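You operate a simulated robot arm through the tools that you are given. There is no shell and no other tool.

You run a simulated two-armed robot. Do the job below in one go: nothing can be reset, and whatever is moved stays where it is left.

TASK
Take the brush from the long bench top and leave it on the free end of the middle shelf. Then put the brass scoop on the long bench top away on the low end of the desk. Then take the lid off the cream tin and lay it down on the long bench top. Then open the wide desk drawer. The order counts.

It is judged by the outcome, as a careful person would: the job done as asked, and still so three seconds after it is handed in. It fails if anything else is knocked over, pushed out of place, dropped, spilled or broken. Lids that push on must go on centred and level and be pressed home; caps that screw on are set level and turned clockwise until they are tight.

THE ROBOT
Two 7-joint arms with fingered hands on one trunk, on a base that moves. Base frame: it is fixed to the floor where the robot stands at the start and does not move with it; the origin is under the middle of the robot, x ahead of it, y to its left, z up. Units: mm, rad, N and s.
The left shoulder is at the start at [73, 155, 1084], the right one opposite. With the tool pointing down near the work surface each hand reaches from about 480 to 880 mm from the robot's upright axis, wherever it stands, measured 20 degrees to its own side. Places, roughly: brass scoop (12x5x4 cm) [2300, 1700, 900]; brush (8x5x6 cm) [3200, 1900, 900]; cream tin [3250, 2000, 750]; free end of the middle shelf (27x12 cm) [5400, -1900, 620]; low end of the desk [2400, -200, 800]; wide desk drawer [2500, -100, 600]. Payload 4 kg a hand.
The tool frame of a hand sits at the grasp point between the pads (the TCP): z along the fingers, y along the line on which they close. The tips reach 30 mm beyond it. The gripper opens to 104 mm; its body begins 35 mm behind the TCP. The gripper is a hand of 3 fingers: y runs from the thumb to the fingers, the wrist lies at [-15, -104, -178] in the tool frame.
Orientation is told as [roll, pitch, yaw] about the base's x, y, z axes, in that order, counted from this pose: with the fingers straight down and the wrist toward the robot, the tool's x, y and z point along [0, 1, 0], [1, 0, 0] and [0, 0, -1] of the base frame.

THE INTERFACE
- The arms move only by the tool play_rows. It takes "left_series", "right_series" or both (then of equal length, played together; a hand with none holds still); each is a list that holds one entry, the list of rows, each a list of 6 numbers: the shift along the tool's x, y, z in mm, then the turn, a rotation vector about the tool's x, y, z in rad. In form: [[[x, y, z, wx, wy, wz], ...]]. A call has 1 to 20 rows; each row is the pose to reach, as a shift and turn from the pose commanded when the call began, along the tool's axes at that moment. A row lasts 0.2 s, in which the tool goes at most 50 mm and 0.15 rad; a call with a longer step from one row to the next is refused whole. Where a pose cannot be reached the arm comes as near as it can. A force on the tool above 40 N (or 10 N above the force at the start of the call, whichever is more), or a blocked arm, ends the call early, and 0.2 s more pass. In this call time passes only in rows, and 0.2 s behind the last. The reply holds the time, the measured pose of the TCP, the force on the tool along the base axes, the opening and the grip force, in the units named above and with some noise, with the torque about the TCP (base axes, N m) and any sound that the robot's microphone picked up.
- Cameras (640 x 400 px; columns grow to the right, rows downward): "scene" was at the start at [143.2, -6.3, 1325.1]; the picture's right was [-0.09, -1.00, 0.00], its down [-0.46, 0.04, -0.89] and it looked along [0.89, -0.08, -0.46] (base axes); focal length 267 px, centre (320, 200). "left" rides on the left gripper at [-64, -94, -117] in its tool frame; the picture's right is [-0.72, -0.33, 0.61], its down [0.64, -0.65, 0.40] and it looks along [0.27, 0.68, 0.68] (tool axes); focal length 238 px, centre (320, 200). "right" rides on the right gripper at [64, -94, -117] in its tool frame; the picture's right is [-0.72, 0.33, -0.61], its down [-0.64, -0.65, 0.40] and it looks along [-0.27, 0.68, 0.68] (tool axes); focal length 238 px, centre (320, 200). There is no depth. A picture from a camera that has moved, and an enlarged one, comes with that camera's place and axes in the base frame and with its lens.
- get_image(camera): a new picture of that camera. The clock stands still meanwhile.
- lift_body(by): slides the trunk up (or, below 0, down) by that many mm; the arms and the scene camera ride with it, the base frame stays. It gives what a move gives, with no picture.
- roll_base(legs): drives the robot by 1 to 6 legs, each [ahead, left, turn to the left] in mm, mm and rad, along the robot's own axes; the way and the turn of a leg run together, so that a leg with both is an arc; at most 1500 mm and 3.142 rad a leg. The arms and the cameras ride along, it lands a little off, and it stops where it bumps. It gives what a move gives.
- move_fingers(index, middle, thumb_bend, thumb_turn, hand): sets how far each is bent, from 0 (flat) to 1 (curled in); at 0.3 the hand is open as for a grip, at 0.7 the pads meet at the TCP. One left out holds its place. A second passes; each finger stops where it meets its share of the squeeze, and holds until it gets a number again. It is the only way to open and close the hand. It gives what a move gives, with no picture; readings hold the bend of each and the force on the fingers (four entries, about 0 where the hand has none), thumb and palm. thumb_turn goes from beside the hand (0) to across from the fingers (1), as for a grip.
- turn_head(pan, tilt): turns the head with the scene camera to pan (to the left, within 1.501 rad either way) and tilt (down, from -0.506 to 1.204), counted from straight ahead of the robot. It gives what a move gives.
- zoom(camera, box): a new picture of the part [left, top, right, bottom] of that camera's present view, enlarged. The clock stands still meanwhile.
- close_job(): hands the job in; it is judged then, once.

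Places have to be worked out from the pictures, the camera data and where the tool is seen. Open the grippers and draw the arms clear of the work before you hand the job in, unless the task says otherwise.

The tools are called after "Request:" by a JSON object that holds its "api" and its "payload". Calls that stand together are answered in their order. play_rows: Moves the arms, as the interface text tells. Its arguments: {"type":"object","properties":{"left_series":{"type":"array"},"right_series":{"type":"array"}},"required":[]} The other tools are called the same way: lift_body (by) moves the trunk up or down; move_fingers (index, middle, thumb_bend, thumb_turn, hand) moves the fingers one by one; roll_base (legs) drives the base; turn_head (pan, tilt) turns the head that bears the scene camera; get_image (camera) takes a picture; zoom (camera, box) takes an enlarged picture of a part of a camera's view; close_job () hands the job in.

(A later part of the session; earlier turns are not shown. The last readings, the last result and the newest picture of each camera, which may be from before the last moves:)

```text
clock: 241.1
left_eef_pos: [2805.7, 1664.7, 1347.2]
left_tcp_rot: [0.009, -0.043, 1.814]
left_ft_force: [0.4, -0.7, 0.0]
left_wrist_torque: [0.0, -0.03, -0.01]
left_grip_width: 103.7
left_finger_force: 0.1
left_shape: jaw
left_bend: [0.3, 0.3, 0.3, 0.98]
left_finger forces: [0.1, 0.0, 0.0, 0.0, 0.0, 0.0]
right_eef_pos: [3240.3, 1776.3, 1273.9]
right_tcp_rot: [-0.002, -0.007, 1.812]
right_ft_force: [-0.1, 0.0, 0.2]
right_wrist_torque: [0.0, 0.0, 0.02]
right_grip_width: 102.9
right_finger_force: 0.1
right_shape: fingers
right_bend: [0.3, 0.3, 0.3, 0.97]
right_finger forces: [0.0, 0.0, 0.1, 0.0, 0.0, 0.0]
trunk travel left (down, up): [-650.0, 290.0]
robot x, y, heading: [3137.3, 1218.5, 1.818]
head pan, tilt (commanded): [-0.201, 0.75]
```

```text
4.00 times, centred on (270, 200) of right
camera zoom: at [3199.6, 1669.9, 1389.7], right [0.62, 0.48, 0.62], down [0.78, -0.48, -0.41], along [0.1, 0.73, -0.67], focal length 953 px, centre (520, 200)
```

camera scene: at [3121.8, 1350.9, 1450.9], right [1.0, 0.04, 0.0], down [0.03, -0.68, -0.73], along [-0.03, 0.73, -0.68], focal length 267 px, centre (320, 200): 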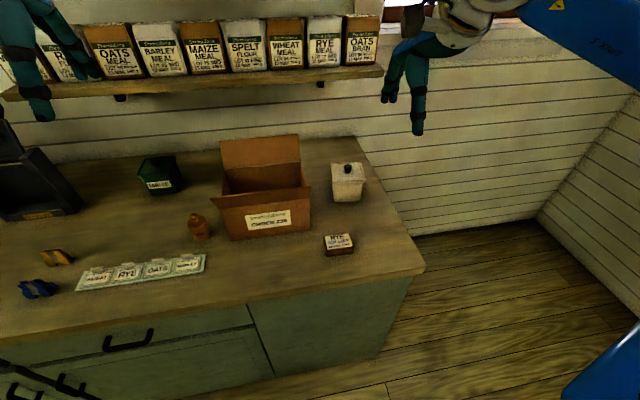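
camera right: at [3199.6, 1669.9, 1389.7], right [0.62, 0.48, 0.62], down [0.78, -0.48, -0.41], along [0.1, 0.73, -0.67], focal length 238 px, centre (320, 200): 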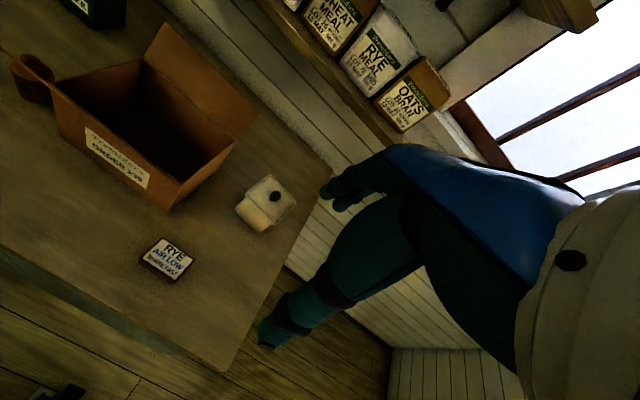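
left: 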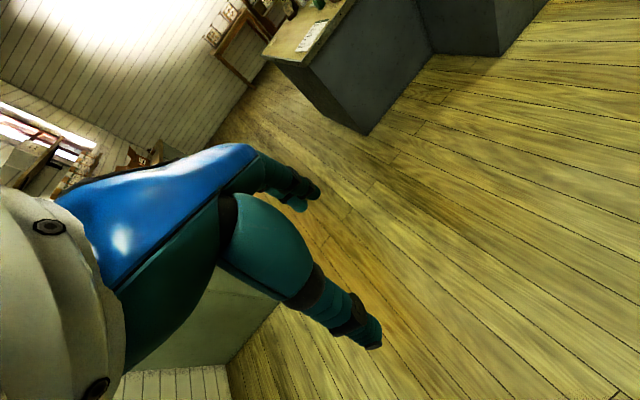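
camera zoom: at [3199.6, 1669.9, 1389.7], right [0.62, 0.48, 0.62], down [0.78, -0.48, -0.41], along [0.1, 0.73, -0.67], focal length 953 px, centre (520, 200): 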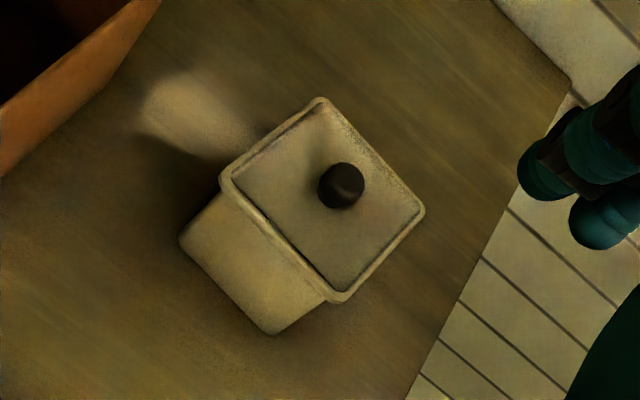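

The tin's rim is about 98 mm square at z≈938, with the knob centred near (3181,2034,947). I drive 90 mm closer, lower the trunk 100 mm, and narrow the fingers so they fit around the knob inside the rim.

Request:
{"api": "roll_base", "payload": {"legs": [[90, 0, 0]]}}

Request:
{"api": "lift_body", "payload": {"by": -100}}

Request:
{"api": "move_fingers", "payload": {"hand": "right", "index": 0.5, "middle": 0.5, "thumb_bend": 0.48}}

Request:
{"api": "turn_head", "payload": {"pan": -0.2, "tilt": 0.8}}

Request:
{"api": "zoom", "payload": {"camera": "scene", "box": [260, 80, 420, 180]}}

Request:
{"api": "get_image", "payload": {"camera": "right"}}

```text
clock: 242.2
left_eef_pos: [2788.4, 1740.8, 1350.9]
left_tcp_rot: [0.009, -0.053, 1.813]
left_ft_force: [0.1, -0.7, 0.6]
left_wrist_torque: [0.01, 0.02, 0.01]
left_grip_width: 103.7
left_finger_force: 0.0
left_shape: jaw
left_bend: [0.3, 0.3, 0.3, 0.98]
left_finger forces: [0.1, 0.0, 0.1, 0.0, 0.1, 0.0]
right_eef_pos: [3222.0, 1854.2, 1278.6]
right_tcp_rot: [-0.001, -0.014, 1.811]
right_ft_force: [1.1, -0.6, -0.1]
right_wrist_torque: [0.07, 0.0, 0.01]
right_grip_width: 102.8
right_finger_force: 0.1
right_shape: fingers
right_bend: [0.3, 0.3, 0.3, 0.97]
right_finger forces: [0.0, 0.0, 0.0, 0.0, 0.0, 0.0]
trunk travel left (down, up): [-650.0, 290.0]
robot x, y, heading: [3121.9, 1303.1, 1.817]
head pan, tilt (commanded): [-0.201, 0.75]
```

```text
clock: 243.5
left_eef_pos: [2784.5, 1748.9, 1246.8]
left_tcp_rot: [0.011, -0.046, 1.811]
left_ft_force: [0.2, 0.3, 0.2]
left_wrist_torque: [0.0, -0.01, 0.0]
left_grip_width: 103.8
left_finger_force: 0.1
left_shape: jaw
left_bend: [0.3, 0.3, 0.3, 0.98]
left_finger forces: [0.0, 0.0, 0.1, 0.0, 0.0, 0.0]
right_eef_pos: [3219.9, 1862.0, 1174.7]
right_tcp_rot: [-0.003, -0.01, 1.812]
right_ft_force: [-0.4, 0.8, -0.2]
right_wrist_torque: [-0.04, 0.03, 0.04]
right_grip_width: 102.7
right_finger_force: 0.1
right_shape: fingers
right_bend: [0.3, 0.3, 0.3, 0.97]
right_finger forces: [0.0, 0.0, 0.0, 0.0, 0.0, 0.0]
trunk travel left (down, up): [-550.0, 390.0]
robot x, y, heading: [3118.8, 1302.9, 1.809]
head pan, tilt (commanded): [-0.201, 0.75]
```

```text
clock: 244.5
left_eef_pos: [2784.7, 1749.6, 1247.8]
left_tcp_rot: [0.01, -0.046, 1.811]
left_ft_force: [0.1, -0.2, 0.1]
left_wrist_torque: [0.01, 0.01, 0.0]
left_grip_width: 103.9
left_finger_force: 0.0
left_shape: jaw
left_bend: [0.3, 0.3, 0.3, 0.98]
left_finger forces: [0.0, 0.0, 0.1, 0.0, 0.1, 0.0]
right_eef_pos: [3220.0, 1862.2, 1173.6]
right_tcp_rot: [-0.002, -0.009, 1.811]
right_ft_force: [0.2, 0.8, 0.0]
right_wrist_torque: [0.03, -0.01, 0.03]
right_grip_width: 55.4
right_finger_force: 0.1
right_shape: fingers
right_bend: [0.5, 0.5, 0.48, 0.97]
right_finger forces: [0.0, 0.0, 0.0, 0.0, 0.0, 0.1]
trunk travel left (down, up): [-550.0, 390.0]
robot x, y, heading: [3117.3, 1299.1, 1.813]
head pan, tilt (commanded): [-0.201, 0.75]
```

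```text
clock: 245.2
left_eef_pos: [2785.8, 1749.6, 1246.8]
left_tcp_rot: [0.009, -0.046, 1.812]
left_ft_force: [0.2, -0.6, -0.3]
left_wrist_torque: [0.02, 0.03, -0.01]
left_grip_width: 103.8
left_finger_force: 0.1
left_shape: jaw
left_bend: [0.3, 0.3, 0.3, 0.98]
left_finger forces: [0.1, 0.0, 0.0, 0.0, 0.0, 0.0]
right_eef_pos: [3220.4, 1861.3, 1174.6]
right_tcp_rot: [-0.003, -0.009, 1.812]
right_ft_force: [-0.9, 0.4, 1.1]
right_wrist_torque: [0.01, 0.0, -0.01]
right_grip_width: 55.3
right_finger_force: 0.0
right_shape: fingers
right_bend: [0.5, 0.5, 0.48, 0.97]
right_finger forces: [0.0, 0.0, 0.1, 0.0, 0.1, 0.1]
trunk travel left (down, up): [-550.0, 390.0]
robot x, y, heading: [3118.3, 1304.2, 1.811]
head pan, tilt (commanded): [-0.201, 0.799]
```

```text
4.00 times, centred on (340, 130) of scene
camera zoom: at [3100.7, 1435.5, 1346.8], right [1.0, 0.04, 0.0], down [0.03, -0.72, -0.7], along [-0.03, 0.7, -0.72], focal length 1069 px, centre (240, 480)
```

zoom: 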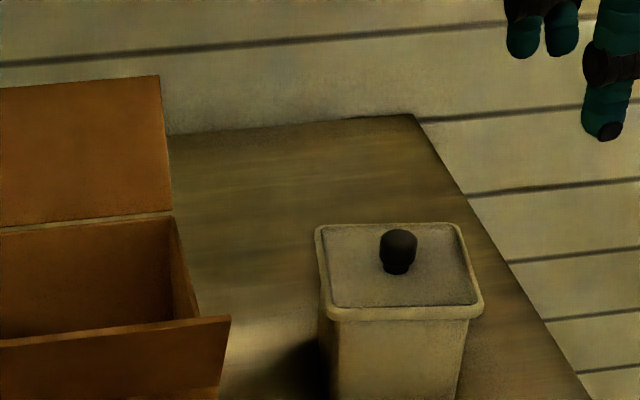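

```text
taken
camera right: at [3179.2, 1755.5, 1290.0], right [0.62, 0.48, 0.62], down [0.78, -0.48, -0.41], along [0.1, 0.73, -0.67], focal length 238 px, centre (320, 200)
```

right: 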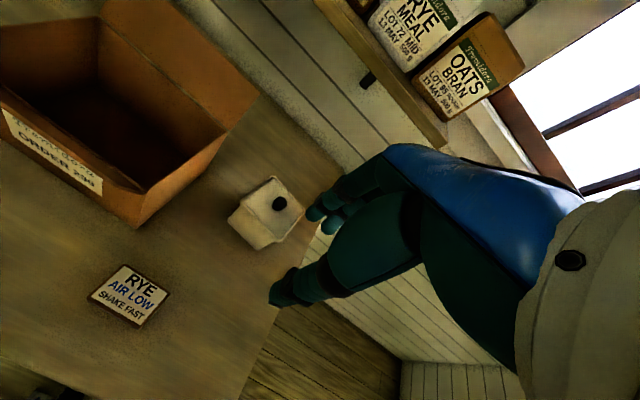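

The two views now put the knob near (3180,2028,952). I bring the hand above it to z≈1050 for a check.

Request:
{"api": "play_rows", "payload": {"right_series": [[[0, 34, 20, 0.002, 0, 0], [0, 68, 40, 0.004, 0, 0], [0, 102, 60, 0.006, 0, 0], [0, 136, 80, 0.009, 0, 0], [-0.6, 170.5, 100, 0.009, 0, 0], [-0.6, 170.5, 126, 0.009, 0, 0]]]}}

Request:
{"api": "get_image", "payload": {"camera": "right"}}

Request:
{"api": "zoom", "payload": {"camera": "scene", "box": [260, 60, 452, 180]}}

```text
clock: 246.6
left_eef_pos: [2785.7, 1748.9, 1248.0]
left_tcp_rot: [0.008, -0.046, 1.812]
left_ft_force: [-0.5, 0.1, 0.4]
left_wrist_torque: [0.03, -0.02, -0.01]
left_grip_width: 103.9
left_finger_force: 0.0
left_shape: jaw
left_bend: [0.3, 0.3, 0.3, 0.98]
left_finger forces: [0.0, 0.1, 0.0, 0.0, 0.0, 0.0]
right_eef_pos: [3179.3, 2030.2, 1051.8]
right_tcp_rot: [-0.004, -0.001, 1.812]
right_ft_force: [-0.7, 0.0, 0.6]
right_wrist_torque: [0.01, 0.0, -0.04]
right_grip_width: 55.0
right_finger_force: 0.0
right_shape: fingers
right_bend: [0.5, 0.5, 0.48, 0.97]
right_finger forces: [0.0, 0.1, 0.1, 0.0, 0.0, 0.1]
trunk travel left (down, up): [-550.0, 390.0]
robot x, y, heading: [3120.7, 1299.4, 1.811]
head pan, tilt (commanded): [-0.201, 0.799]
```

```text
taken
camera right: at [3138.5, 1924.2, 1167.3], right [0.62, 0.49, 0.62], down [0.78, -0.48, -0.4], along [0.1, 0.73, -0.68], focal length 238 px, centre (320, 200)
```

right: 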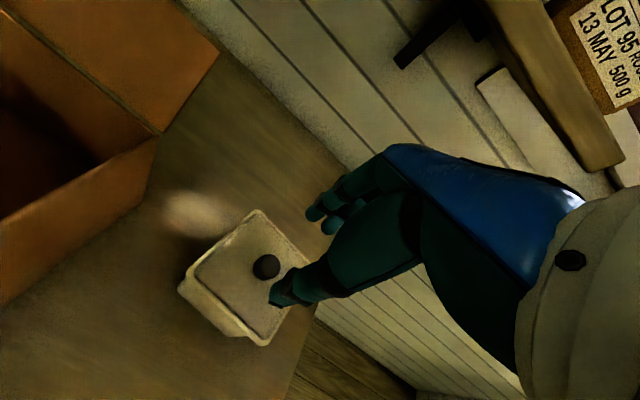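

```text
3.33 times, centred on (356, 120) of scene
camera zoom: at [3100.7, 1435.8, 1346.8], right [1.0, 0.04, 0.0], down [0.03, -0.72, -0.7], along [-0.03, 0.69, -0.72], focal length 891 px, centre (200, 467)
```

zoom: 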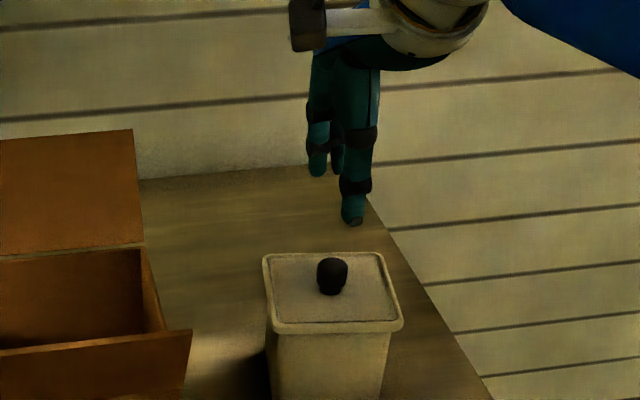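

The knob is at (3180,2035,949), 5 mm beyond the TCP. I correct that and lower so the fingertips come around the knob.

Request:
{"api": "play_rows", "payload": {"right_series": [[[-1, 5, 20, 0, 0, 0], [-1, 5, 40, 0, 0, 0], [-1, 5, 58, 0, 0, 0]]]}}

Request:
{"api": "get_image", "payload": {"camera": "right"}}

Request:
{"api": "zoom", "payload": {"camera": "scene", "box": [290, 90, 418, 170]}}

```text
clock: 247.4
left_eef_pos: [2785.8, 1749.6, 1246.7]
left_tcp_rot: [0.008, -0.046, 1.811]
left_ft_force: [0.1, 0.0, -0.1]
left_wrist_torque: [0.0, -0.04, 0.04]
left_grip_width: 103.8
left_finger_force: 0.1
left_shape: jaw
left_bend: [0.3, 0.3, 0.3, 0.98]
left_finger forces: [0.0, 0.0, 0.0, 0.0, 0.0, 0.0]
right_eef_pos: [3178.7, 2033.6, 992.3]
right_tcp_rot: [-0.002, -0.001, 1.81]
right_ft_force: [0.4, 0.1, 0.7]
right_wrist_torque: [0.0, 0.02, 0.01]
right_grip_width: 54.8
right_finger_force: 0.0
right_shape: fingers
right_bend: [0.5, 0.5, 0.48, 0.97]
right_finger forces: [0.0, 0.0, 0.1, 0.0, 0.0, 0.0]
trunk travel left (down, up): [-550.0, 390.0]
robot x, y, heading: [3119.8, 1300.0, 1.815]
head pan, tilt (commanded): [-0.201, 0.799]
```

```text
taken
camera right: at [3139.0, 1928.5, 1108.3], right [0.62, 0.49, 0.62], down [0.78, -0.48, -0.4], along [0.1, 0.73, -0.68], focal length 238 px, centre (320, 200)
```

right: 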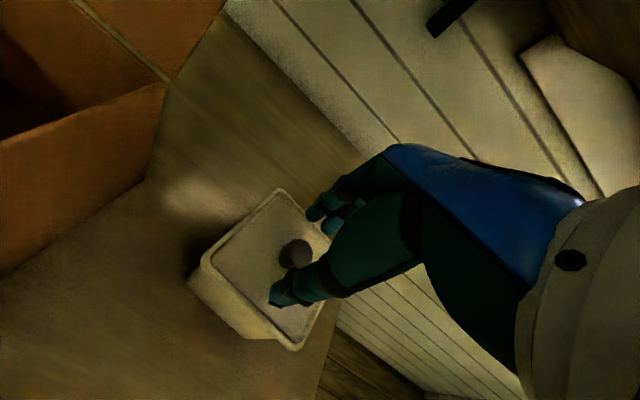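

```text
5.00 times, centred on (354, 130) of scene
camera zoom: at [3100.8, 1436.0, 1346.8], right [1.0, 0.04, 0.0], down [0.03, -0.72, -0.7], along [-0.03, 0.69, -0.72], focal length 1336 px, centre (150, 550)
```

zoom: 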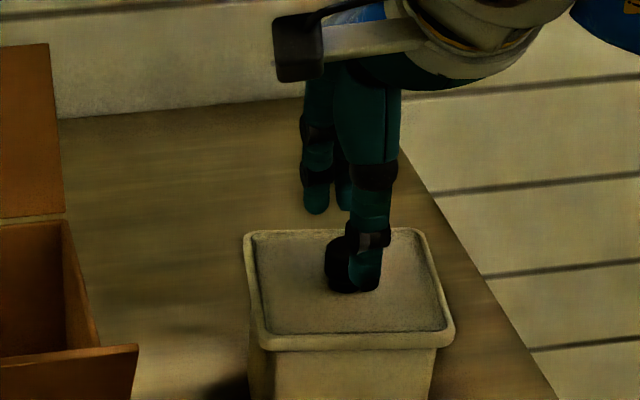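

The knob sits between thumb and fingers as predicted. I lower the last 22 mm, watching for contact, then close.

Request:
{"api": "play_rows", "payload": {"right_series": [[[0, 1, 12, 0, 0, 0], [0, 1, 22, 0, 0, 0]]]}}

Request:
{"api": "get_image", "payload": {"camera": "right"}}

```text
clock: 248.0
left_eef_pos: [2785.1, 1750.1, 1245.8]
left_tcp_rot: [0.009, -0.045, 1.812]
left_ft_force: [-0.8, 0.1, 0.0]
left_wrist_torque: [-0.03, 0.0, 0.02]
left_grip_width: 104.0
left_finger_force: 0.0
left_shape: jaw
left_bend: [0.3, 0.3, 0.3, 0.98]
left_finger forces: [0.0, 0.0, 0.0, 0.1, 0.0, 0.1]
right_eef_pos: [3181.2, 2035.2, 967.8]
right_tcp_rot: [0.0, 0.0, 1.812]
right_ft_force: [0.1, -0.2, 0.3]
right_wrist_torque: [0.01, 0.03, 0.04]
right_grip_width: 55.4
right_finger_force: 0.2
right_shape: fingers
right_bend: [0.5, 0.5, 0.48, 0.97]
right_finger forces: [0.0, 0.1, 0.0, 0.0, 0.1, 0.0]
trunk travel left (down, up): [-550.0, 390.0]
robot x, y, heading: [3120.2, 1301.9, 1.814]
head pan, tilt (commanded): [-0.201, 0.799]
```

```text
taken
camera right: at [3139.6, 1929.6, 1084.2], right [0.62, 0.49, 0.61], down [0.78, -0.48, -0.4], along [0.1, 0.73, -0.68], focal length 238 px, centre (320, 200)
```

right: 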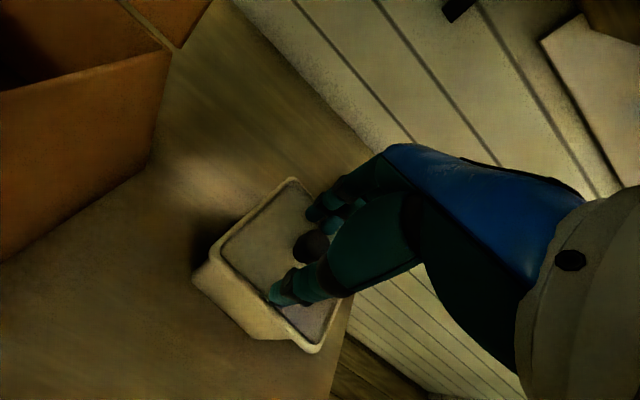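

No contact yet and the knob is between the fingers. I close on the knob.

Request:
{"api": "move_fingers", "payload": {"hand": "right", "index": 0.75, "middle": 0.75, "thumb_bend": 0.75}}

Request:
{"api": "get_image", "payload": {"camera": "right"}}

Request:
{"api": "zoom", "payload": {"camera": "scene", "box": [290, 90, 418, 170]}}

```text
clock: 249.0
left_eef_pos: [2785.9, 1749.2, 1247.0]
left_tcp_rot: [0.009, -0.045, 1.811]
left_ft_force: [0.1, -1.3, -0.5]
left_wrist_torque: [0.02, -0.01, -0.02]
left_grip_width: 103.8
left_finger_force: 0.1
left_shape: jaw
left_bend: [0.3, 0.3, 0.3, 0.98]
left_finger forces: [0.1, 0.0, 0.1, 0.1, 0.1, 0.0]
right_eef_pos: [3180.2, 2034.4, 967.8]
right_tcp_rot: [0.0, -0.001, 1.81]
right_ft_force: [2.1, 1.7, 3.1]
right_wrist_torque: [-0.1, -0.1, 0.08]
right_grip_width: 11.6
right_finger_force: 16.2
right_shape: fingers
right_bend: [0.73, 0.73, 0.64, 0.96]
right_finger forces: [8.6, 10.1, 0.1, 0.1, 13.4, 0.1]
trunk travel left (down, up): [-550.0, 390.0]
robot x, y, heading: [3119.0, 1302.3, 1.811]
head pan, tilt (commanded): [-0.201, 0.799]
heard: snap
```

```text
taken
camera right: at [3140.1, 1929.4, 1084.8], right [0.62, 0.49, 0.62], down [0.78, -0.48, -0.4], along [0.1, 0.73, -0.68], focal length 238 px, centre (320, 200)
```

right: 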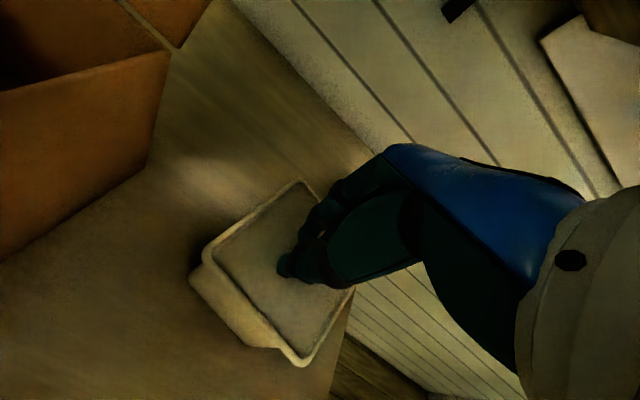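

```text
5.00 times, centred on (354, 130) of scene
camera zoom: at [3101.1, 1435.7, 1346.8], right [1.0, 0.04, 0.0], down [0.03, -0.72, -0.7], along [-0.03, 0.69, -0.72], focal length 1336 px, centre (150, 550)
```

zoom: 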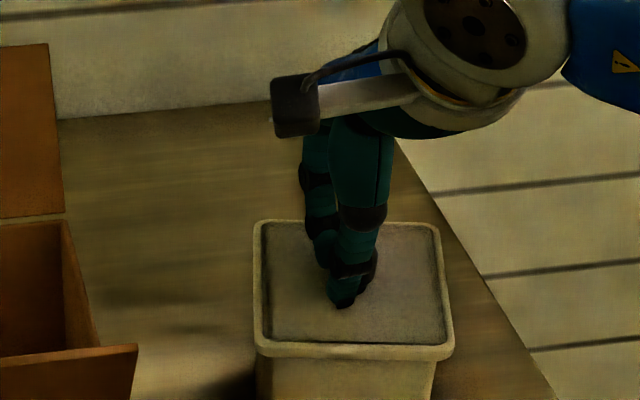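

There was a "snap" as the fingers closed, and the tin turned slightly with the grip. I lift gently by 15 mm and look whether the lid comes off alone.

Request:
{"api": "play_rows", "payload": {"right_series": [[[0, 0, -3, 0, 0, 0], [0, 0, -7, 0, 0, 0], [0, 0, -11, 0, 0, 0], [0, 0, -15, 0, 0, 0]]]}}

Request:
{"api": "zoom", "payload": {"camera": "scene", "box": [290, 90, 418, 170]}}

Request:
{"api": "get_image", "payload": {"camera": "right"}}

```text
clock: 250.0
left_eef_pos: [2784.9, 1750.4, 1245.8]
left_tcp_rot: [0.01, -0.047, 1.811]
left_ft_force: [0.3, -0.7, 0.0]
left_wrist_torque: [0.01, -0.01, -0.02]
left_grip_width: 103.8
left_finger_force: 0.0
left_shape: jaw
left_bend: [0.3, 0.3, 0.3, 0.98]
left_finger forces: [0.0, 0.0, 0.1, 0.1, 0.0, 0.0]
right_eef_pos: [3179.3, 2035.4, 983.9]
right_tcp_rot: [-0.001, -0.001, 1.812]
right_ft_force: [0.4, -1.0, 0.2]
right_wrist_torque: [0.0, 0.02, 0.0]
right_grip_width: 11.8
right_finger_force: 14.9
right_shape: fingers
right_bend: [0.74, 0.73, 0.64, 0.95]
right_finger forces: [8.8, 8.0, 0.0, 0.0, 13.5, 0.0]
trunk travel left (down, up): [-550.0, 390.0]
robot x, y, heading: [3119.0, 1301.4, 1.81]
head pan, tilt (commanded): [-0.201, 0.799]
```

```text
5.00 times, centred on (354, 130) of scene
camera zoom: at [3100.3, 1436.1, 1346.8], right [1.0, 0.04, 0.0], down [0.03, -0.72, -0.7], along [-0.03, 0.69, -0.72], focal length 1336 px, centre (150, 550)
```

zoom: 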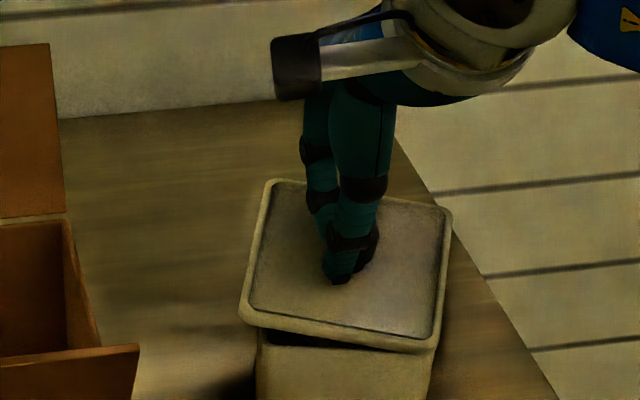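

```text
taken
camera right: at [3138.5, 1929.1, 1100.5], right [0.62, 0.49, 0.61], down [0.78, -0.48, -0.4], along [0.1, 0.73, -0.68], focal length 238 px, centre (320, 200)
```

right: 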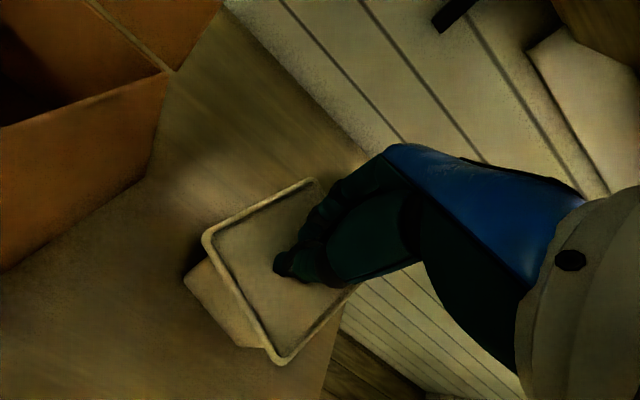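

The lid, with its rim, is coming off while the tin stays on the bench. I lift it further clear.

Request:
{"api": "play_rows", "payload": {"right_series": [[[0, 0, -10, 0, 0, 0], [0, 0, -25, 0, 0, 0], [0, 0, -45, 0, 0, 0], [0, 0, -70, 0, 0, 0], [0, 0, -100, 0, 0, 0]]]}}

Request:
{"api": "zoom", "payload": {"camera": "scene", "box": [260, 60, 452, 180]}}

Request:
{"api": "get_image", "payload": {"camera": "right"}}

```text
clock: 251.2
left_eef_pos: [2784.3, 1749.4, 1246.5]
left_tcp_rot: [0.009, -0.046, 1.812]
left_ft_force: [-0.5, 0.1, 0.5]
left_wrist_torque: [0.0, 0.03, 0.0]
left_grip_width: 103.7
left_finger_force: 0.0
left_shape: jaw
left_bend: [0.3, 0.3, 0.3, 0.98]
left_finger forces: [0.1, 0.1, 0.0, 0.0, 0.0, 0.0]
right_eef_pos: [3178.7, 2034.3, 1086.6]
right_tcp_rot: [-0.003, 0.001, 1.81]
right_ft_force: [0.2, 0.3, 0.2]
right_wrist_torque: [0.01, 0.0, 0.01]
right_grip_width: 11.9
right_finger_force: 15.5
right_shape: fingers
right_bend: [0.74, 0.73, 0.64, 0.95]
right_finger forces: [8.6, 8.2, 0.0, 0.0, 13.4, 0.0]
trunk travel left (down, up): [-550.0, 390.0]
robot x, y, heading: [3120.1, 1303.9, 1.811]
head pan, tilt (commanded): [-0.201, 0.799]
```

```text
3.33 times, centred on (356, 120) of scene
camera zoom: at [3100.0, 1435.4, 1346.8], right [1.0, 0.04, 0.0], down [0.03, -0.72, -0.7], along [-0.03, 0.69, -0.72], focal length 891 px, centre (200, 467)
```

zoom: 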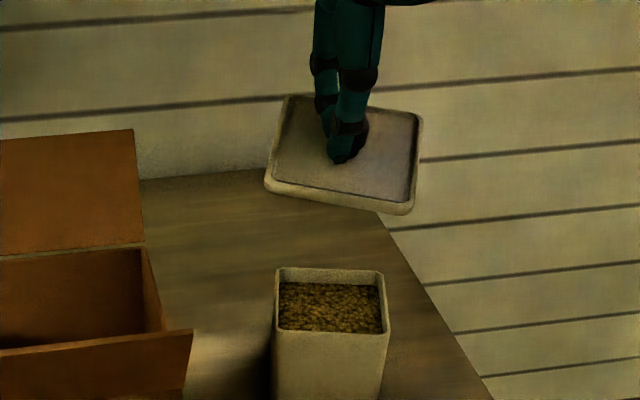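

```text
taken
camera right: at [3136.9, 1928.6, 1202.8], right [0.62, 0.49, 0.62], down [0.78, -0.48, -0.4], along [0.1, 0.73, -0.68], focal length 238 px, centre (320, 200)
```

right: 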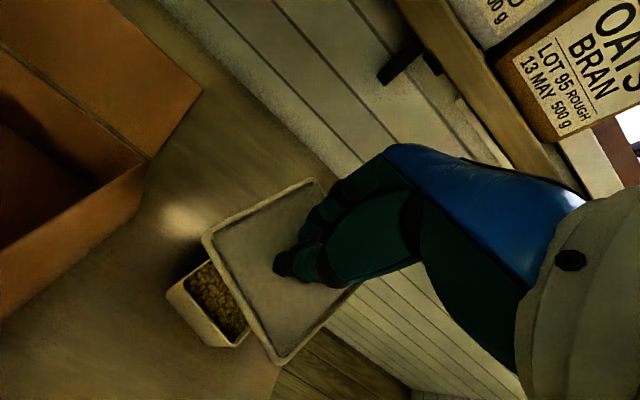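

The lid is off and held by its knob; the tin stands with its grain untouched. I retract the hand, then back off and slide left to lay the lid on the free bench top in front of the cardboard box.

Request:
{"api": "play_rows", "payload": {"right_series": [[[0, -30, -10, 0, 0, 0], [0, -65, -20, 0, 0, 0], [0, -100, -30, 0, 0, 0]]]}}

Request:
{"api": "roll_base", "payload": {"legs": [[-134, 0, -0.02]]}}

Request:
{"api": "roll_base", "payload": {"legs": [[0, 270, 0]]}}

Request:
{"api": "turn_head", "payload": {"pan": -0.25, "tilt": 0.85}}

Request:
{"api": "get_image", "payload": {"camera": "scene"}}

Request:
{"api": "get_image", "payload": {"camera": "right"}}

```text
clock: 252.0
left_eef_pos: [2785.6, 1748.1, 1247.8]
left_tcp_rot: [0.007, -0.049, 1.81]
left_ft_force: [-0.7, 0.6, 0.5]
left_wrist_torque: [0.01, 0.02, -0.02]
left_grip_width: 103.8
left_finger_force: 0.0
left_shape: jaw
left_bend: [0.3, 0.3, 0.3, 0.98]
left_finger forces: [0.0, 0.1, 0.1, 0.1, 0.1, 0.0]
right_eef_pos: [3202.3, 1938.1, 1115.8]
right_tcp_rot: [-0.002, -0.001, 1.81]
right_ft_force: [0.4, -0.3, 0.0]
right_wrist_torque: [0.03, 0.04, 0.04]
right_grip_width: 11.6
right_finger_force: 14.6
right_shape: fingers
right_bend: [0.74, 0.73, 0.64, 0.95]
right_finger forces: [8.5, 8.1, 0.0, 0.0, 13.4, 0.0]
trunk travel left (down, up): [-550.0, 390.0]
robot x, y, heading: [3118.4, 1303.7, 1.812]
head pan, tilt (commanded): [-0.201, 0.799]
```

```text
clock: 253.3
left_eef_pos: [2825.0, 1628.7, 1246.6]
left_tcp_rot: [0.009, -0.044, 1.792]
left_ft_force: [0.7, -0.3, -0.5]
left_wrist_torque: [-0.03, -0.03, 0.0]
left_grip_width: 103.8
left_finger_force: 0.1
left_shape: jaw
left_bend: [0.3, 0.3, 0.3, 0.98]
left_finger forces: [0.0, 0.1, 0.1, 0.1, 0.1, 0.0]
right_eef_pos: [3246.2, 1808.8, 1113.2]
right_tcp_rot: [-0.002, 0.001, 1.789]
right_ft_force: [0.5, 0.2, -0.4]
right_wrist_torque: [0.01, -0.03, 0.01]
right_grip_width: 11.7
right_finger_force: 15.1
right_shape: fingers
right_bend: [0.74, 0.73, 0.64, 0.95]
right_finger forces: [8.5, 8.1, 0.0, 0.0, 13.5, 0.0]
trunk travel left (down, up): [-550.0, 390.0]
robot x, y, heading: [3150.8, 1171.8, 1.791]
head pan, tilt (commanded): [-0.201, 0.799]
```

```text
clock: 255.2
left_eef_pos: [2577.6, 1570.4, 1249.4]
left_tcp_rot: [0.019, -0.05, 1.784]
left_ft_force: [1.4, 1.1, 0.3]
left_wrist_torque: [0.01, 0.03, 0.03]
left_grip_width: 103.7
left_finger_force: 0.0
left_shape: jaw
left_bend: [0.3, 0.3, 0.3, 0.98]
left_finger forces: [0.0, 0.1, 0.0, 0.0, 0.0, 0.0]
right_eef_pos: [2997.3, 1748.0, 1112.8]
right_tcp_rot: [0.008, -0.003, 1.786]
right_ft_force: [0.0, -0.1, -1.2]
right_wrist_torque: [0.03, 0.06, -0.01]
right_grip_width: 11.6
right_finger_force: 14.8
right_shape: fingers
right_bend: [0.74, 0.73, 0.64, 0.95]
right_finger forces: [8.4, 8.3, 0.0, 0.1, 13.5, 0.1]
trunk travel left (down, up): [-550.0, 390.0]
robot x, y, heading: [2887.4, 1113.0, 1.789]
head pan, tilt (commanded): [-0.201, 0.799]
```

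```text
clock: 255.8
left_eef_pos: [2569.3, 1567.7, 1249.5]
left_tcp_rot: [0.01, -0.051, 1.784]
left_ft_force: [1.0, -0.4, 0.2]
left_wrist_torque: [-0.01, 0.01, 0.0]
left_grip_width: 103.9
left_finger_force: 0.1
left_shape: jaw
left_bend: [0.3, 0.3, 0.3, 0.98]
left_finger forces: [0.0, 0.0, 0.1, 0.0, 0.1, 0.1]
right_eef_pos: [2988.9, 1744.6, 1115.4]
right_tcp_rot: [-0.001, -0.002, 1.784]
right_ft_force: [0.4, 0.6, 0.1]
right_wrist_torque: [0.0, 0.0, -0.01]
right_grip_width: 11.4
right_finger_force: 15.0
right_shape: fingers
right_bend: [0.74, 0.73, 0.64, 0.95]
right_finger forces: [8.4, 8.3, 0.0, 0.0, 13.4, 0.0]
trunk travel left (down, up): [-550.0, 390.0]
robot x, y, heading: [2885.4, 1113.4, 1.788]
head pan, tilt (commanded): [-0.25, 0.85]
```

```text
taken
camera scene: at [2878.5, 1246.4, 1342.7], right [1.0, -0.03, 0.0], down [-0.03, -0.75, -0.66], along [0.02, 0.66, -0.75], focal length 267 px, centre (320, 200)
```

scene: 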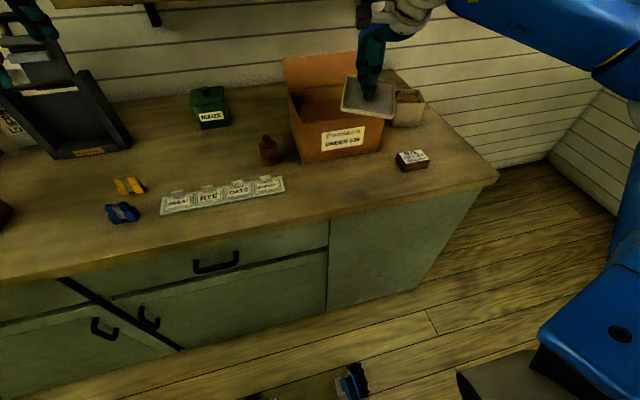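

```text
taken
camera right: at [2947.3, 1640.7, 1232.2], right [0.63, 0.47, 0.61], down [0.76, -0.5, -0.41], along [0.12, 0.73, -0.68], focal length 238 px, centre (320, 200)
```

right: 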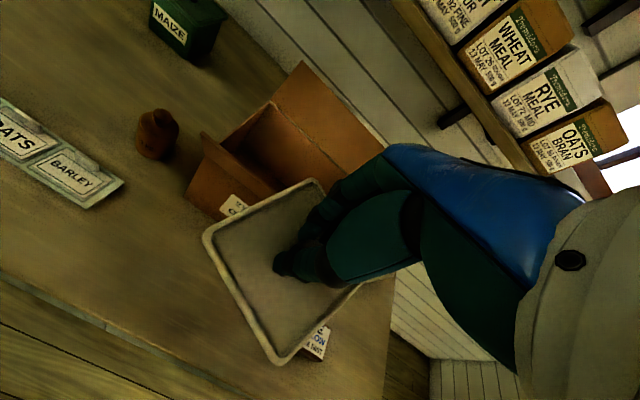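

The hand is at s≈3298, d≈1051, right over the free patch. I turn the hand to square the lid with the bench and lower to z≈950 for a look.

Request:
{"api": "play_rows", "payload": {"right_series": [[[3, 1, 0, 0, 0, -0.14], [6, 3, 0, 0, 0, -0.28], [10, 5, 0, 0, 0, -0.4], [10, 5, 40, 0, 0, -0.4], [10, 5, 80, 0, 0, -0.4], [10, 5, 120, 0, 0, -0.4], [10, 5, 160, 0, 0, -0.4]]]}}

Request:
{"api": "get_image", "payload": {"camera": "right"}}

Request:
{"api": "zoom", "payload": {"camera": "scene", "box": [260, 80, 452, 200]}}

```text
clock: 257.4
left_eef_pos: [2566.4, 1566.1, 1248.3]
left_tcp_rot: [0.007, -0.049, 1.786]
left_ft_force: [-0.1, -0.4, 0.4]
left_wrist_torque: [-0.03, -0.01, 0.01]
left_grip_width: 103.9
left_finger_force: 0.1
left_shape: jaw
left_bend: [0.3, 0.3, 0.3, 0.98]
left_finger forces: [0.0, 0.0, 0.0, 0.1, 0.0, 0.1]
right_eef_pos: [2974.9, 1749.8, 957.1]
right_tcp_rot: [-0.005, -0.001, 2.185]
right_ft_force: [0.3, 0.0, -0.5]
right_wrist_torque: [-0.01, 0.02, 0.01]
right_grip_width: 11.3
right_finger_force: 14.7
right_shape: fingers
right_bend: [0.74, 0.73, 0.65, 0.95]
right_finger forces: [7.9, 8.2, 0.0, 0.0, 13.5, 0.0]
trunk travel left (down, up): [-550.0, 390.0]
robot x, y, heading: [2884.0, 1111.1, 1.79]
head pan, tilt (commanded): [-0.25, 0.85]
```

```text
taken
camera right: at [2976.7, 1635.8, 1072.2], right [0.4, 0.68, 0.62], down [0.9, -0.16, -0.4], along [-0.17, 0.72, -0.68], focal length 238 px, centre (320, 200)
```

right: 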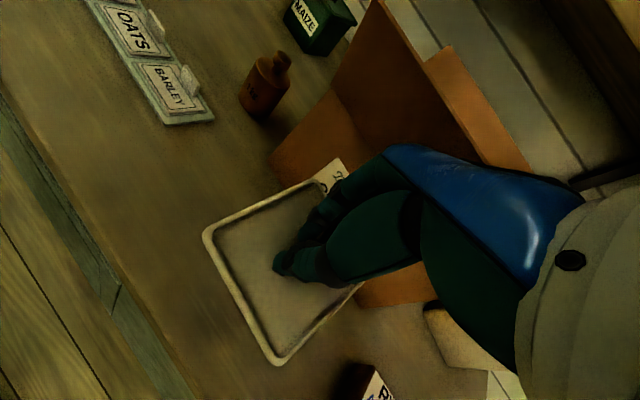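

```text
3.33 times, centred on (356, 140) of scene
camera zoom: at [2875.7, 1246.1, 1342.8], right [1.0, -0.03, 0.0], down [-0.03, -0.75, -0.66], along [0.02, 0.66, -0.75], focal length 891 px, centre (200, 400)
```

zoom: 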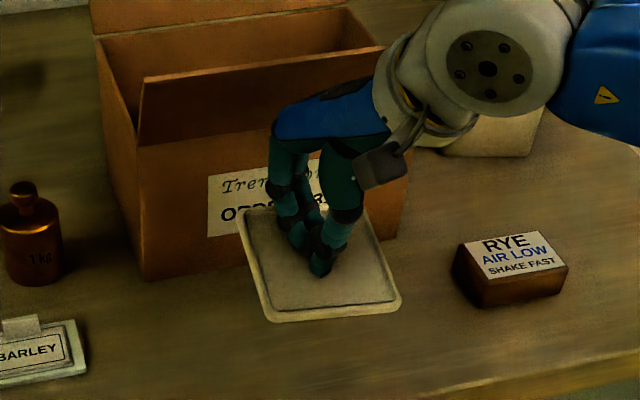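

The lid is level and squared over a clear patch: about 45 mm from the box and 50 mm from the bench edge. I lower toward the bench.

Request:
{"api": "play_rows", "payload": {"right_series": [[[0, 0, 20, 0, 0, 0], [0, 0, 38, 0, 0, 0], [0, 0, 52, 0, 0, 0]]]}}

Request:
{"api": "zoom", "payload": {"camera": "scene", "box": [290, 120, 418, 200]}}

```text
clock: 258.2
left_eef_pos: [2565.6, 1566.2, 1248.8]
left_tcp_rot: [0.011, -0.051, 1.785]
left_ft_force: [-0.2, 0.5, 0.7]
left_wrist_torque: [-0.01, -0.04, 0.01]
left_grip_width: 104.0
left_finger_force: 0.1
left_shape: jaw
left_bend: [0.3, 0.3, 0.3, 0.98]
left_finger forces: [0.0, 0.0, 0.1, 0.1, 0.0, 0.0]
right_eef_pos: [2974.4, 1747.2, 905.7]
right_tcp_rot: [-0.003, -0.003, 2.186]
right_ft_force: [0.2, 0.5, 0.4]
right_wrist_torque: [-0.03, 0.01, 0.03]
right_grip_width: 11.3
right_finger_force: 14.8
right_shape: fingers
right_bend: [0.74, 0.73, 0.65, 0.95]
right_finger forces: [7.8, 8.3, 0.0, 0.1, 13.5, 0.0]
trunk travel left (down, up): [-550.0, 390.0]
robot x, y, heading: [2884.1, 1114.8, 1.789]
head pan, tilt (commanded): [-0.25, 0.85]
```

```text
5.00 times, centred on (354, 160) of scene
camera zoom: at [2875.5, 1245.4, 1342.8], right [1.0, -0.03, 0.0], down [-0.03, -0.75, -0.66], along [0.02, 0.66, -0.75], focal length 1336 px, centre (150, 400)
```

zoom: 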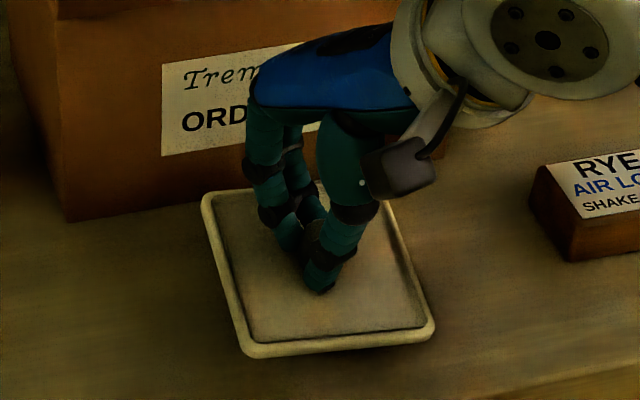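

I keep lowering in small steps until I feel the lid touch.

Request:
{"api": "play_rows", "payload": {"right_series": [[[0, 0, 5, 0, 0, 0], [0, 0, 10, 0, 0, 0]]]}}

```text
clock: 258.8
left_eef_pos: [2564.2, 1565.6, 1248.5]
left_tcp_rot: [0.008, -0.051, 1.786]
left_ft_force: [0.0, -0.4, 0.9]
left_wrist_torque: [-0.01, -0.03, 0.01]
left_grip_width: 104.0
left_finger_force: 0.0
left_shape: jaw
left_bend: [0.3, 0.3, 0.3, 0.98]
left_finger forces: [0.0, 0.1, 0.0, 0.0, 0.0, 0.1]
right_eef_pos: [2975.5, 1747.8, 895.7]
right_tcp_rot: [-0.006, -0.003, 2.185]
right_ft_force: [0.3, 0.3, 0.1]
right_wrist_torque: [-0.05, -0.05, 0.0]
right_grip_width: 11.6
right_finger_force: 14.7
right_shape: fingers
right_bend: [0.74, 0.73, 0.65, 0.95]
right_finger forces: [8.1, 8.7, 0.1, 0.0, 13.5, 0.0]
trunk travel left (down, up): [-550.0, 390.0]
robot x, y, heading: [2884.0, 1110.6, 1.787]
head pan, tilt (commanded): [-0.25, 0.85]
```

No contact yet at TCP z≈896. I continue down 5 mm.

Request:
{"api": "play_rows", "payload": {"right_series": [[[0, 0, 3, 0, 0, 0], [0, 0, 5, 0, 0, 0]]]}}

```text
clock: 259.4
left_eef_pos: [2564.1, 1565.4, 1248.9]
left_tcp_rot: [0.007, -0.052, 1.786]
left_ft_force: [-0.5, -0.9, -0.5]
left_wrist_torque: [0.03, 0.0, -0.01]
left_grip_width: 103.9
left_finger_force: 0.0
left_shape: jaw
left_bend: [0.3, 0.3, 0.3, 0.98]
left_finger forces: [0.0, 0.0, 0.0, 0.0, 0.0, 0.0]
right_eef_pos: [2975.6, 1749.2, 889.9]
right_tcp_rot: [-0.005, -0.004, 2.184]
right_ft_force: [-1.0, 2.4, 4.5]
right_wrist_torque: [-0.05, -0.06, 0.03]
right_grip_width: 11.4
right_finger_force: 16.7
right_shape: fingers
right_bend: [0.74, 0.73, 0.65, 0.94]
right_finger forces: [9.1, 10.6, 0.0, 0.1, 13.0, 0.0]
trunk travel left (down, up): [-550.0, 390.0]
robot x, y, heading: [2884.6, 1115.3, 1.785]
head pan, tilt (commanded): [-0.25, 0.85]
```

Contact reads about 5 N. I press 2 mm more to seat the lid flat and look, then release.

Request:
{"api": "play_rows", "payload": {"right_series": [[[0, 0, 2, 0, 0, 0]]]}}

Request:
{"api": "zoom", "payload": {"camera": "scene", "box": [290, 120, 418, 200]}}

```text
clock: 259.8
left_eef_pos: [2564.4, 1564.5, 1248.4]
left_tcp_rot: [0.006, -0.05, 1.786]
left_ft_force: [0.4, 0.9, -0.8]
left_wrist_torque: [0.0, 0.0, 0.0]
left_grip_width: 103.7
left_finger_force: 0.0
left_shape: jaw
left_bend: [0.3, 0.3, 0.3, 0.98]
left_finger forces: [0.0, 0.0, 0.1, 0.0, 0.1, 0.0]
right_eef_pos: [2976.5, 1746.2, 887.6]
right_tcp_rot: [-0.004, -0.001, 2.185]
right_ft_force: [-0.6, 3.4, 5.6]
right_wrist_torque: [-0.15, -0.02, 0.02]
right_grip_width: 11.2
right_finger_force: 16.9
right_shape: fingers
right_bend: [0.74, 0.73, 0.66, 0.94]
right_finger forces: [9.5, 10.2, 0.0, 0.1, 13.0, 0.0]
trunk travel left (down, up): [-550.0, 390.0]
robot x, y, heading: [2884.9, 1114.3, 1.793]
head pan, tilt (commanded): [-0.25, 0.85]
```

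```text
5.00 times, centred on (354, 160) of scene
camera zoom: at [2875.0, 1244.7, 1342.9], right [1.0, -0.03, 0.0], down [-0.02, -0.75, -0.66], along [0.02, 0.66, -0.75], focal length 1336 px, centre (150, 400)
```

zoom: 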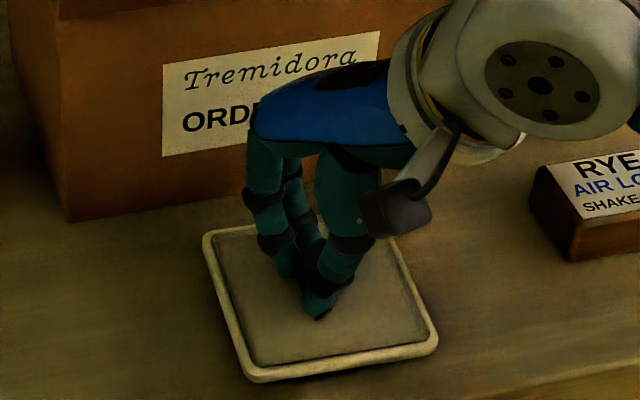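

The lid rests on the bench. I open the fingers just enough to free the knob.

Request:
{"api": "move_fingers", "payload": {"hand": "right", "index": 0.58, "middle": 0.58, "thumb_bend": 0.55}}

Request:
{"api": "move_fingers", "payload": {"hand": "right", "index": 0.48, "middle": 0.48, "thumb_bend": 0.46}}

Request:
{"api": "zoom", "payload": {"camera": "scene", "box": [290, 120, 418, 200]}}

Request:
{"api": "get_image", "payload": {"camera": "right"}}

```text
clock: 260.8
left_eef_pos: [2565.8, 1564.8, 1248.6]
left_tcp_rot: [0.007, -0.05, 1.785]
left_ft_force: [0.1, -0.7, -0.9]
left_wrist_torque: [-0.01, -0.02, -0.03]
left_grip_width: 103.5
left_finger_force: 0.1
left_shape: jaw
left_bend: [0.3, 0.3, 0.3, 0.98]
left_finger forces: [0.1, 0.0, 0.1, 0.0, 0.0, 0.0]
right_eef_pos: [2978.3, 1746.1, 887.5]
right_tcp_rot: [-0.004, -0.001, 2.186]
right_ft_force: [0.1, -0.2, 1.2]
right_wrist_torque: [0.01, -0.02, 0.0]
right_grip_width: 35.9
right_finger_force: 0.9
right_shape: fingers
right_bend: [0.57, 0.58, 0.55, 0.97]
right_finger forces: [0.1, 1.4, 0.0, 0.0, 0.0, 0.0]
trunk travel left (down, up): [-550.0, 390.0]
robot x, y, heading: [2884.1, 1113.3, 1.791]
head pan, tilt (commanded): [-0.25, 0.85]
```

```text
clock: 261.8
left_eef_pos: [2565.4, 1563.8, 1248.1]
left_tcp_rot: [0.009, -0.05, 1.784]
left_ft_force: [-0.2, 0.3, 0.4]
left_wrist_torque: [-0.02, 0.0, -0.01]
left_grip_width: 104.2
left_finger_force: 0.1
left_shape: jaw
left_bend: [0.3, 0.3, 0.3, 0.98]
left_finger forces: [0.0, 0.1, 0.0, 0.0, 0.0, 0.0]
right_eef_pos: [2976.4, 1746.4, 887.8]
right_tcp_rot: [-0.003, -0.002, 2.187]
right_ft_force: [0.6, 0.1, 3.3]
right_wrist_torque: [0.07, 0.03, 0.02]
right_grip_width: 59.4
right_finger_force: 1.6
right_shape: fingers
right_bend: [0.48, 0.49, 0.46, 0.97]
right_finger forces: [0.1, 3.1, 0.1, 0.0, 0.0, 0.0]
trunk travel left (down, up): [-550.0, 390.0]
robot x, y, heading: [2883.3, 1114.3, 1.788]
head pan, tilt (commanded): [-0.25, 0.85]
```

```text
5.00 times, centred on (354, 160) of scene
camera zoom: at [2875.3, 1244.5, 1342.9], right [1.0, -0.03, 0.0], down [-0.02, -0.75, -0.66], along [0.02, 0.66, -0.75], focal length 1336 px, centre (150, 400)
```

zoom: 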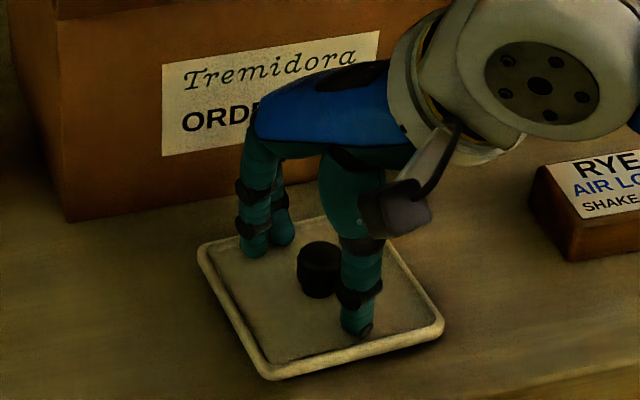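

```text
taken
camera right: at [2977.3, 1633.7, 1003.9], right [0.4, 0.68, 0.62], down [0.9, -0.16, -0.4], along [-0.17, 0.72, -0.68], focal length 238 px, centre (320, 200)
```

right: 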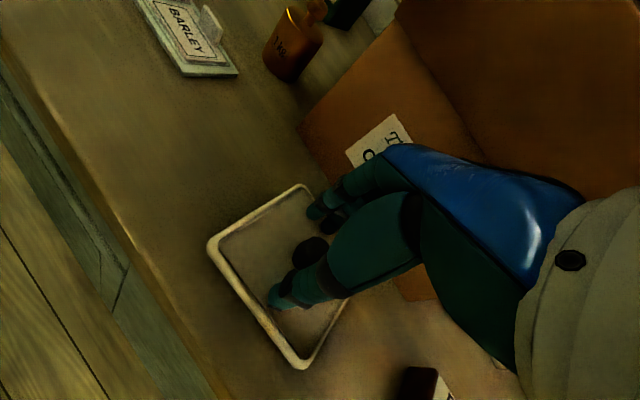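

The lid is free with the knob up. I raise the hand straight up and check that it lies flat.

Request:
{"api": "play_rows", "payload": {"right_series": [[[0, 0, -8, 0, 0, 0], [0, 0, -25, 0, 0, 0], [0, 0, -55, 0, 0, 0], [0, 0, -95, 0, 0, 0], [0, 0, -135, 0, 0, 0], [0, 0, -175, 0, 0, 0], [0, 0, -215, 0, 0, 0]]]}}

Request:
{"api": "get_image", "payload": {"camera": "scene"}}

Request:
{"api": "zoom", "payload": {"camera": "scene", "box": [260, 80, 452, 200]}}

```text
clock: 263.4
left_eef_pos: [2564.9, 1564.8, 1248.2]
left_tcp_rot: [0.007, -0.05, 1.786]
left_ft_force: [0.2, 0.3, -0.5]
left_wrist_torque: [0.01, 0.04, 0.03]
left_grip_width: 103.8
left_finger_force: 0.0
left_shape: jaw
left_bend: [0.3, 0.3, 0.3, 0.98]
left_finger forces: [0.0, 0.0, 0.0, 0.0, 0.0, 0.1]
right_eef_pos: [2973.5, 1746.2, 1105.5]
right_tcp_rot: [-0.005, -0.001, 2.187]
right_ft_force: [0.1, 0.9, 0.3]
right_wrist_torque: [0.0, -0.02, 0.01]
right_grip_width: 59.3
right_finger_force: 0.1
right_shape: fingers
right_bend: [0.48, 0.48, 0.46, 0.97]
right_finger forces: [0.0, 0.0, 0.0, 0.0, 0.1, 0.0]
trunk travel left (down, up): [-550.0, 390.0]
robot x, y, heading: [2883.0, 1116.1, 1.783]
head pan, tilt (commanded): [-0.25, 0.85]
```

```text
taken
camera scene: at [2874.5, 1244.8, 1342.8], right [1.0, -0.03, 0.0], down [-0.02, -0.75, -0.66], along [0.02, 0.66, -0.75], focal length 267 px, centre (320, 200)
```

scene: 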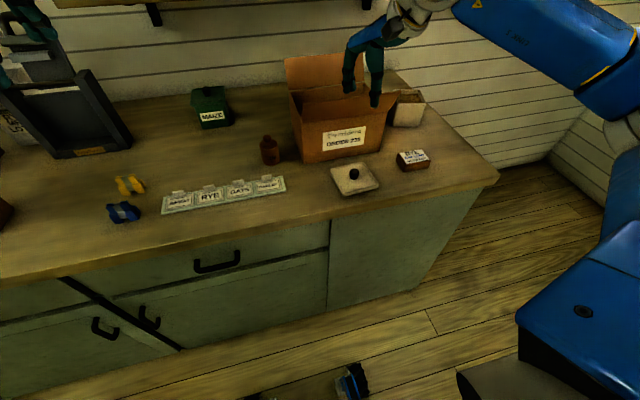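

```text
3.33 times, centred on (356, 140) of scene
camera zoom: at [2874.5, 1244.8, 1342.8], right [1.0, -0.03, 0.0], down [-0.02, -0.75, -0.66], along [0.02, 0.66, -0.75], focal length 891 px, centre (200, 400)
```

zoom: 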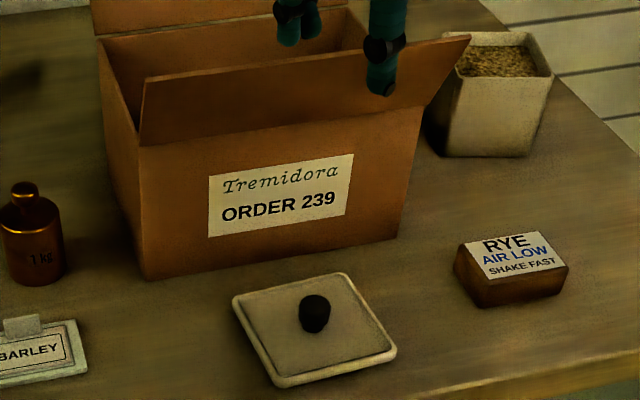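

The lid lies flat on the long bench and nothing else moved. Now for the drawer: I square up the hand, raise the trunk, and drive around to the desk's drawer side.

Request:
{"api": "play_rows", "payload": {"right_series": [[[0, -20, 0, 0, 0, 0.13], [0, -40, 0, 0, 0, 0.26], [0, -60, 0, 0, 0, 0.4]]]}}

Request:
{"api": "lift_body", "payload": {"by": 150}}

Request:
{"api": "move_fingers", "payload": {"hand": "right", "index": 0.3, "middle": 0.3, "thumb_bend": 0.3}}

Request:
{"api": "roll_base", "payload": {"legs": [[-200, -300, 0], [0, -100, 0], [0, 0, 1.57]]}}

```text
clock: 264.2
left_eef_pos: [2565.6, 1565.2, 1249.8]
left_tcp_rot: [0.008, -0.049, 1.785]
left_ft_force: [-0.2, 0.3, -0.3]
left_wrist_torque: [0.01, 0.0, 0.03]
left_grip_width: 103.8
left_finger_force: 0.1
left_shape: jaw
left_bend: [0.3, 0.3, 0.3, 0.98]
left_finger forces: [0.0, 0.0, 0.0, 0.0, 0.0, 0.0]
right_eef_pos: [3010.3, 1695.8, 1102.6]
right_tcp_rot: [0.0, -0.003, 1.781]
right_ft_force: [0.0, 0.4, -0.5]
right_wrist_torque: [0.02, 0.01, 0.01]
right_grip_width: 59.4
right_finger_force: 0.1
right_shape: fingers
right_bend: [0.48, 0.48, 0.46, 0.97]
right_finger forces: [0.0, 0.1, 0.1, 0.0, 0.0, 0.1]
trunk travel left (down, up): [-550.0, 390.0]
robot x, y, heading: [2884.5, 1117.0, 1.789]
head pan, tilt (commanded): [-0.25, 0.85]
```

```text
clock: 266.0
left_eef_pos: [2565.0, 1565.1, 1398.4]
left_tcp_rot: [0.009, -0.049, 1.785]
left_ft_force: [-0.1, -0.1, 0.7]
left_wrist_torque: [-0.03, 0.01, 0.0]
left_grip_width: 103.8
left_finger_force: 0.1
left_shape: jaw
left_bend: [0.3, 0.3, 0.3, 0.98]
left_finger forces: [0.1, 0.0, 0.1, 0.1, 0.1, 0.0]
right_eef_pos: [3009.4, 1697.1, 1253.5]
right_tcp_rot: [-0.003, -0.002, 1.784]
right_ft_force: [0.3, -0.1, -0.3]
right_wrist_torque: [0.0, -0.03, -0.01]
right_grip_width: 59.2
right_finger_force: 0.1
right_shape: fingers
right_bend: [0.48, 0.48, 0.46, 0.97]
right_finger forces: [0.0, 0.0, 0.0, 0.0, 0.0, 0.1]
trunk travel left (down, up): [-700.0, 240.0]
robot x, y, heading: [2887.0, 1112.4, 1.783]
head pan, tilt (commanded): [-0.25, 0.85]
```

```text
clock: 267.0
left_eef_pos: [2565.6, 1566.1, 1399.1]
left_tcp_rot: [0.009, -0.051, 1.785]
left_ft_force: [0.2, 0.3, 0.5]
left_wrist_torque: [0.02, 0.02, -0.03]
left_grip_width: 103.8
left_finger_force: 0.0
left_shape: jaw
left_bend: [0.3, 0.3, 0.3, 0.98]
left_finger forces: [0.0, 0.1, 0.0, 0.1, 0.1, 0.0]
right_eef_pos: [3010.5, 1696.4, 1252.3]
right_tcp_rot: [-0.004, -0.003, 1.785]
right_ft_force: [-0.1, 0.0, 0.2]
right_wrist_torque: [0.02, -0.01, 0.04]
right_grip_width: 102.7
right_finger_force: 0.0
right_shape: fingers
right_bend: [0.3, 0.3, 0.3, 0.97]
right_finger forces: [0.1, 0.1, 0.0, 0.0, 0.0, 0.1]
trunk travel left (down, up): [-700.0, 240.0]
robot x, y, heading: [2884.5, 1111.7, 1.787]
head pan, tilt (commanded): [-0.25, 0.85]
```

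```text
clock: 273.8
left_eef_pos: [2865.4, 690.3, 1399.0]
left_tcp_rot: [0.01, -0.05, -2.936]
left_ft_force: [0.2, 1.0, 0.0]
left_wrist_torque: [0.0, 0.0, 0.02]
left_grip_width: 103.7
left_finger_force: 0.1
left_shape: jaw
left_bend: [0.3, 0.3, 0.3, 0.98]
left_finger forces: [0.0, 0.0, 0.1, 0.0, 0.0, 0.0]
right_eef_pos: [2737.4, 1136.1, 1253.3]
right_tcp_rot: [0.0, -0.001, -2.936]
right_ft_force: [-0.3, 0.4, 0.5]
right_wrist_torque: [-0.03, 0.01, -0.01]
right_grip_width: 102.6
right_finger_force: 0.1
right_shape: fingers
right_bend: [0.3, 0.3, 0.3, 0.97]
right_finger forces: [0.1, 0.0, 0.1, 0.1, 0.0, 0.0]
trunk travel left (down, up): [-700.0, 240.0]
robot x, y, heading: [3320.2, 1006.1, -2.928]
head pan, tilt (commanded): [-0.25, 0.85]
```

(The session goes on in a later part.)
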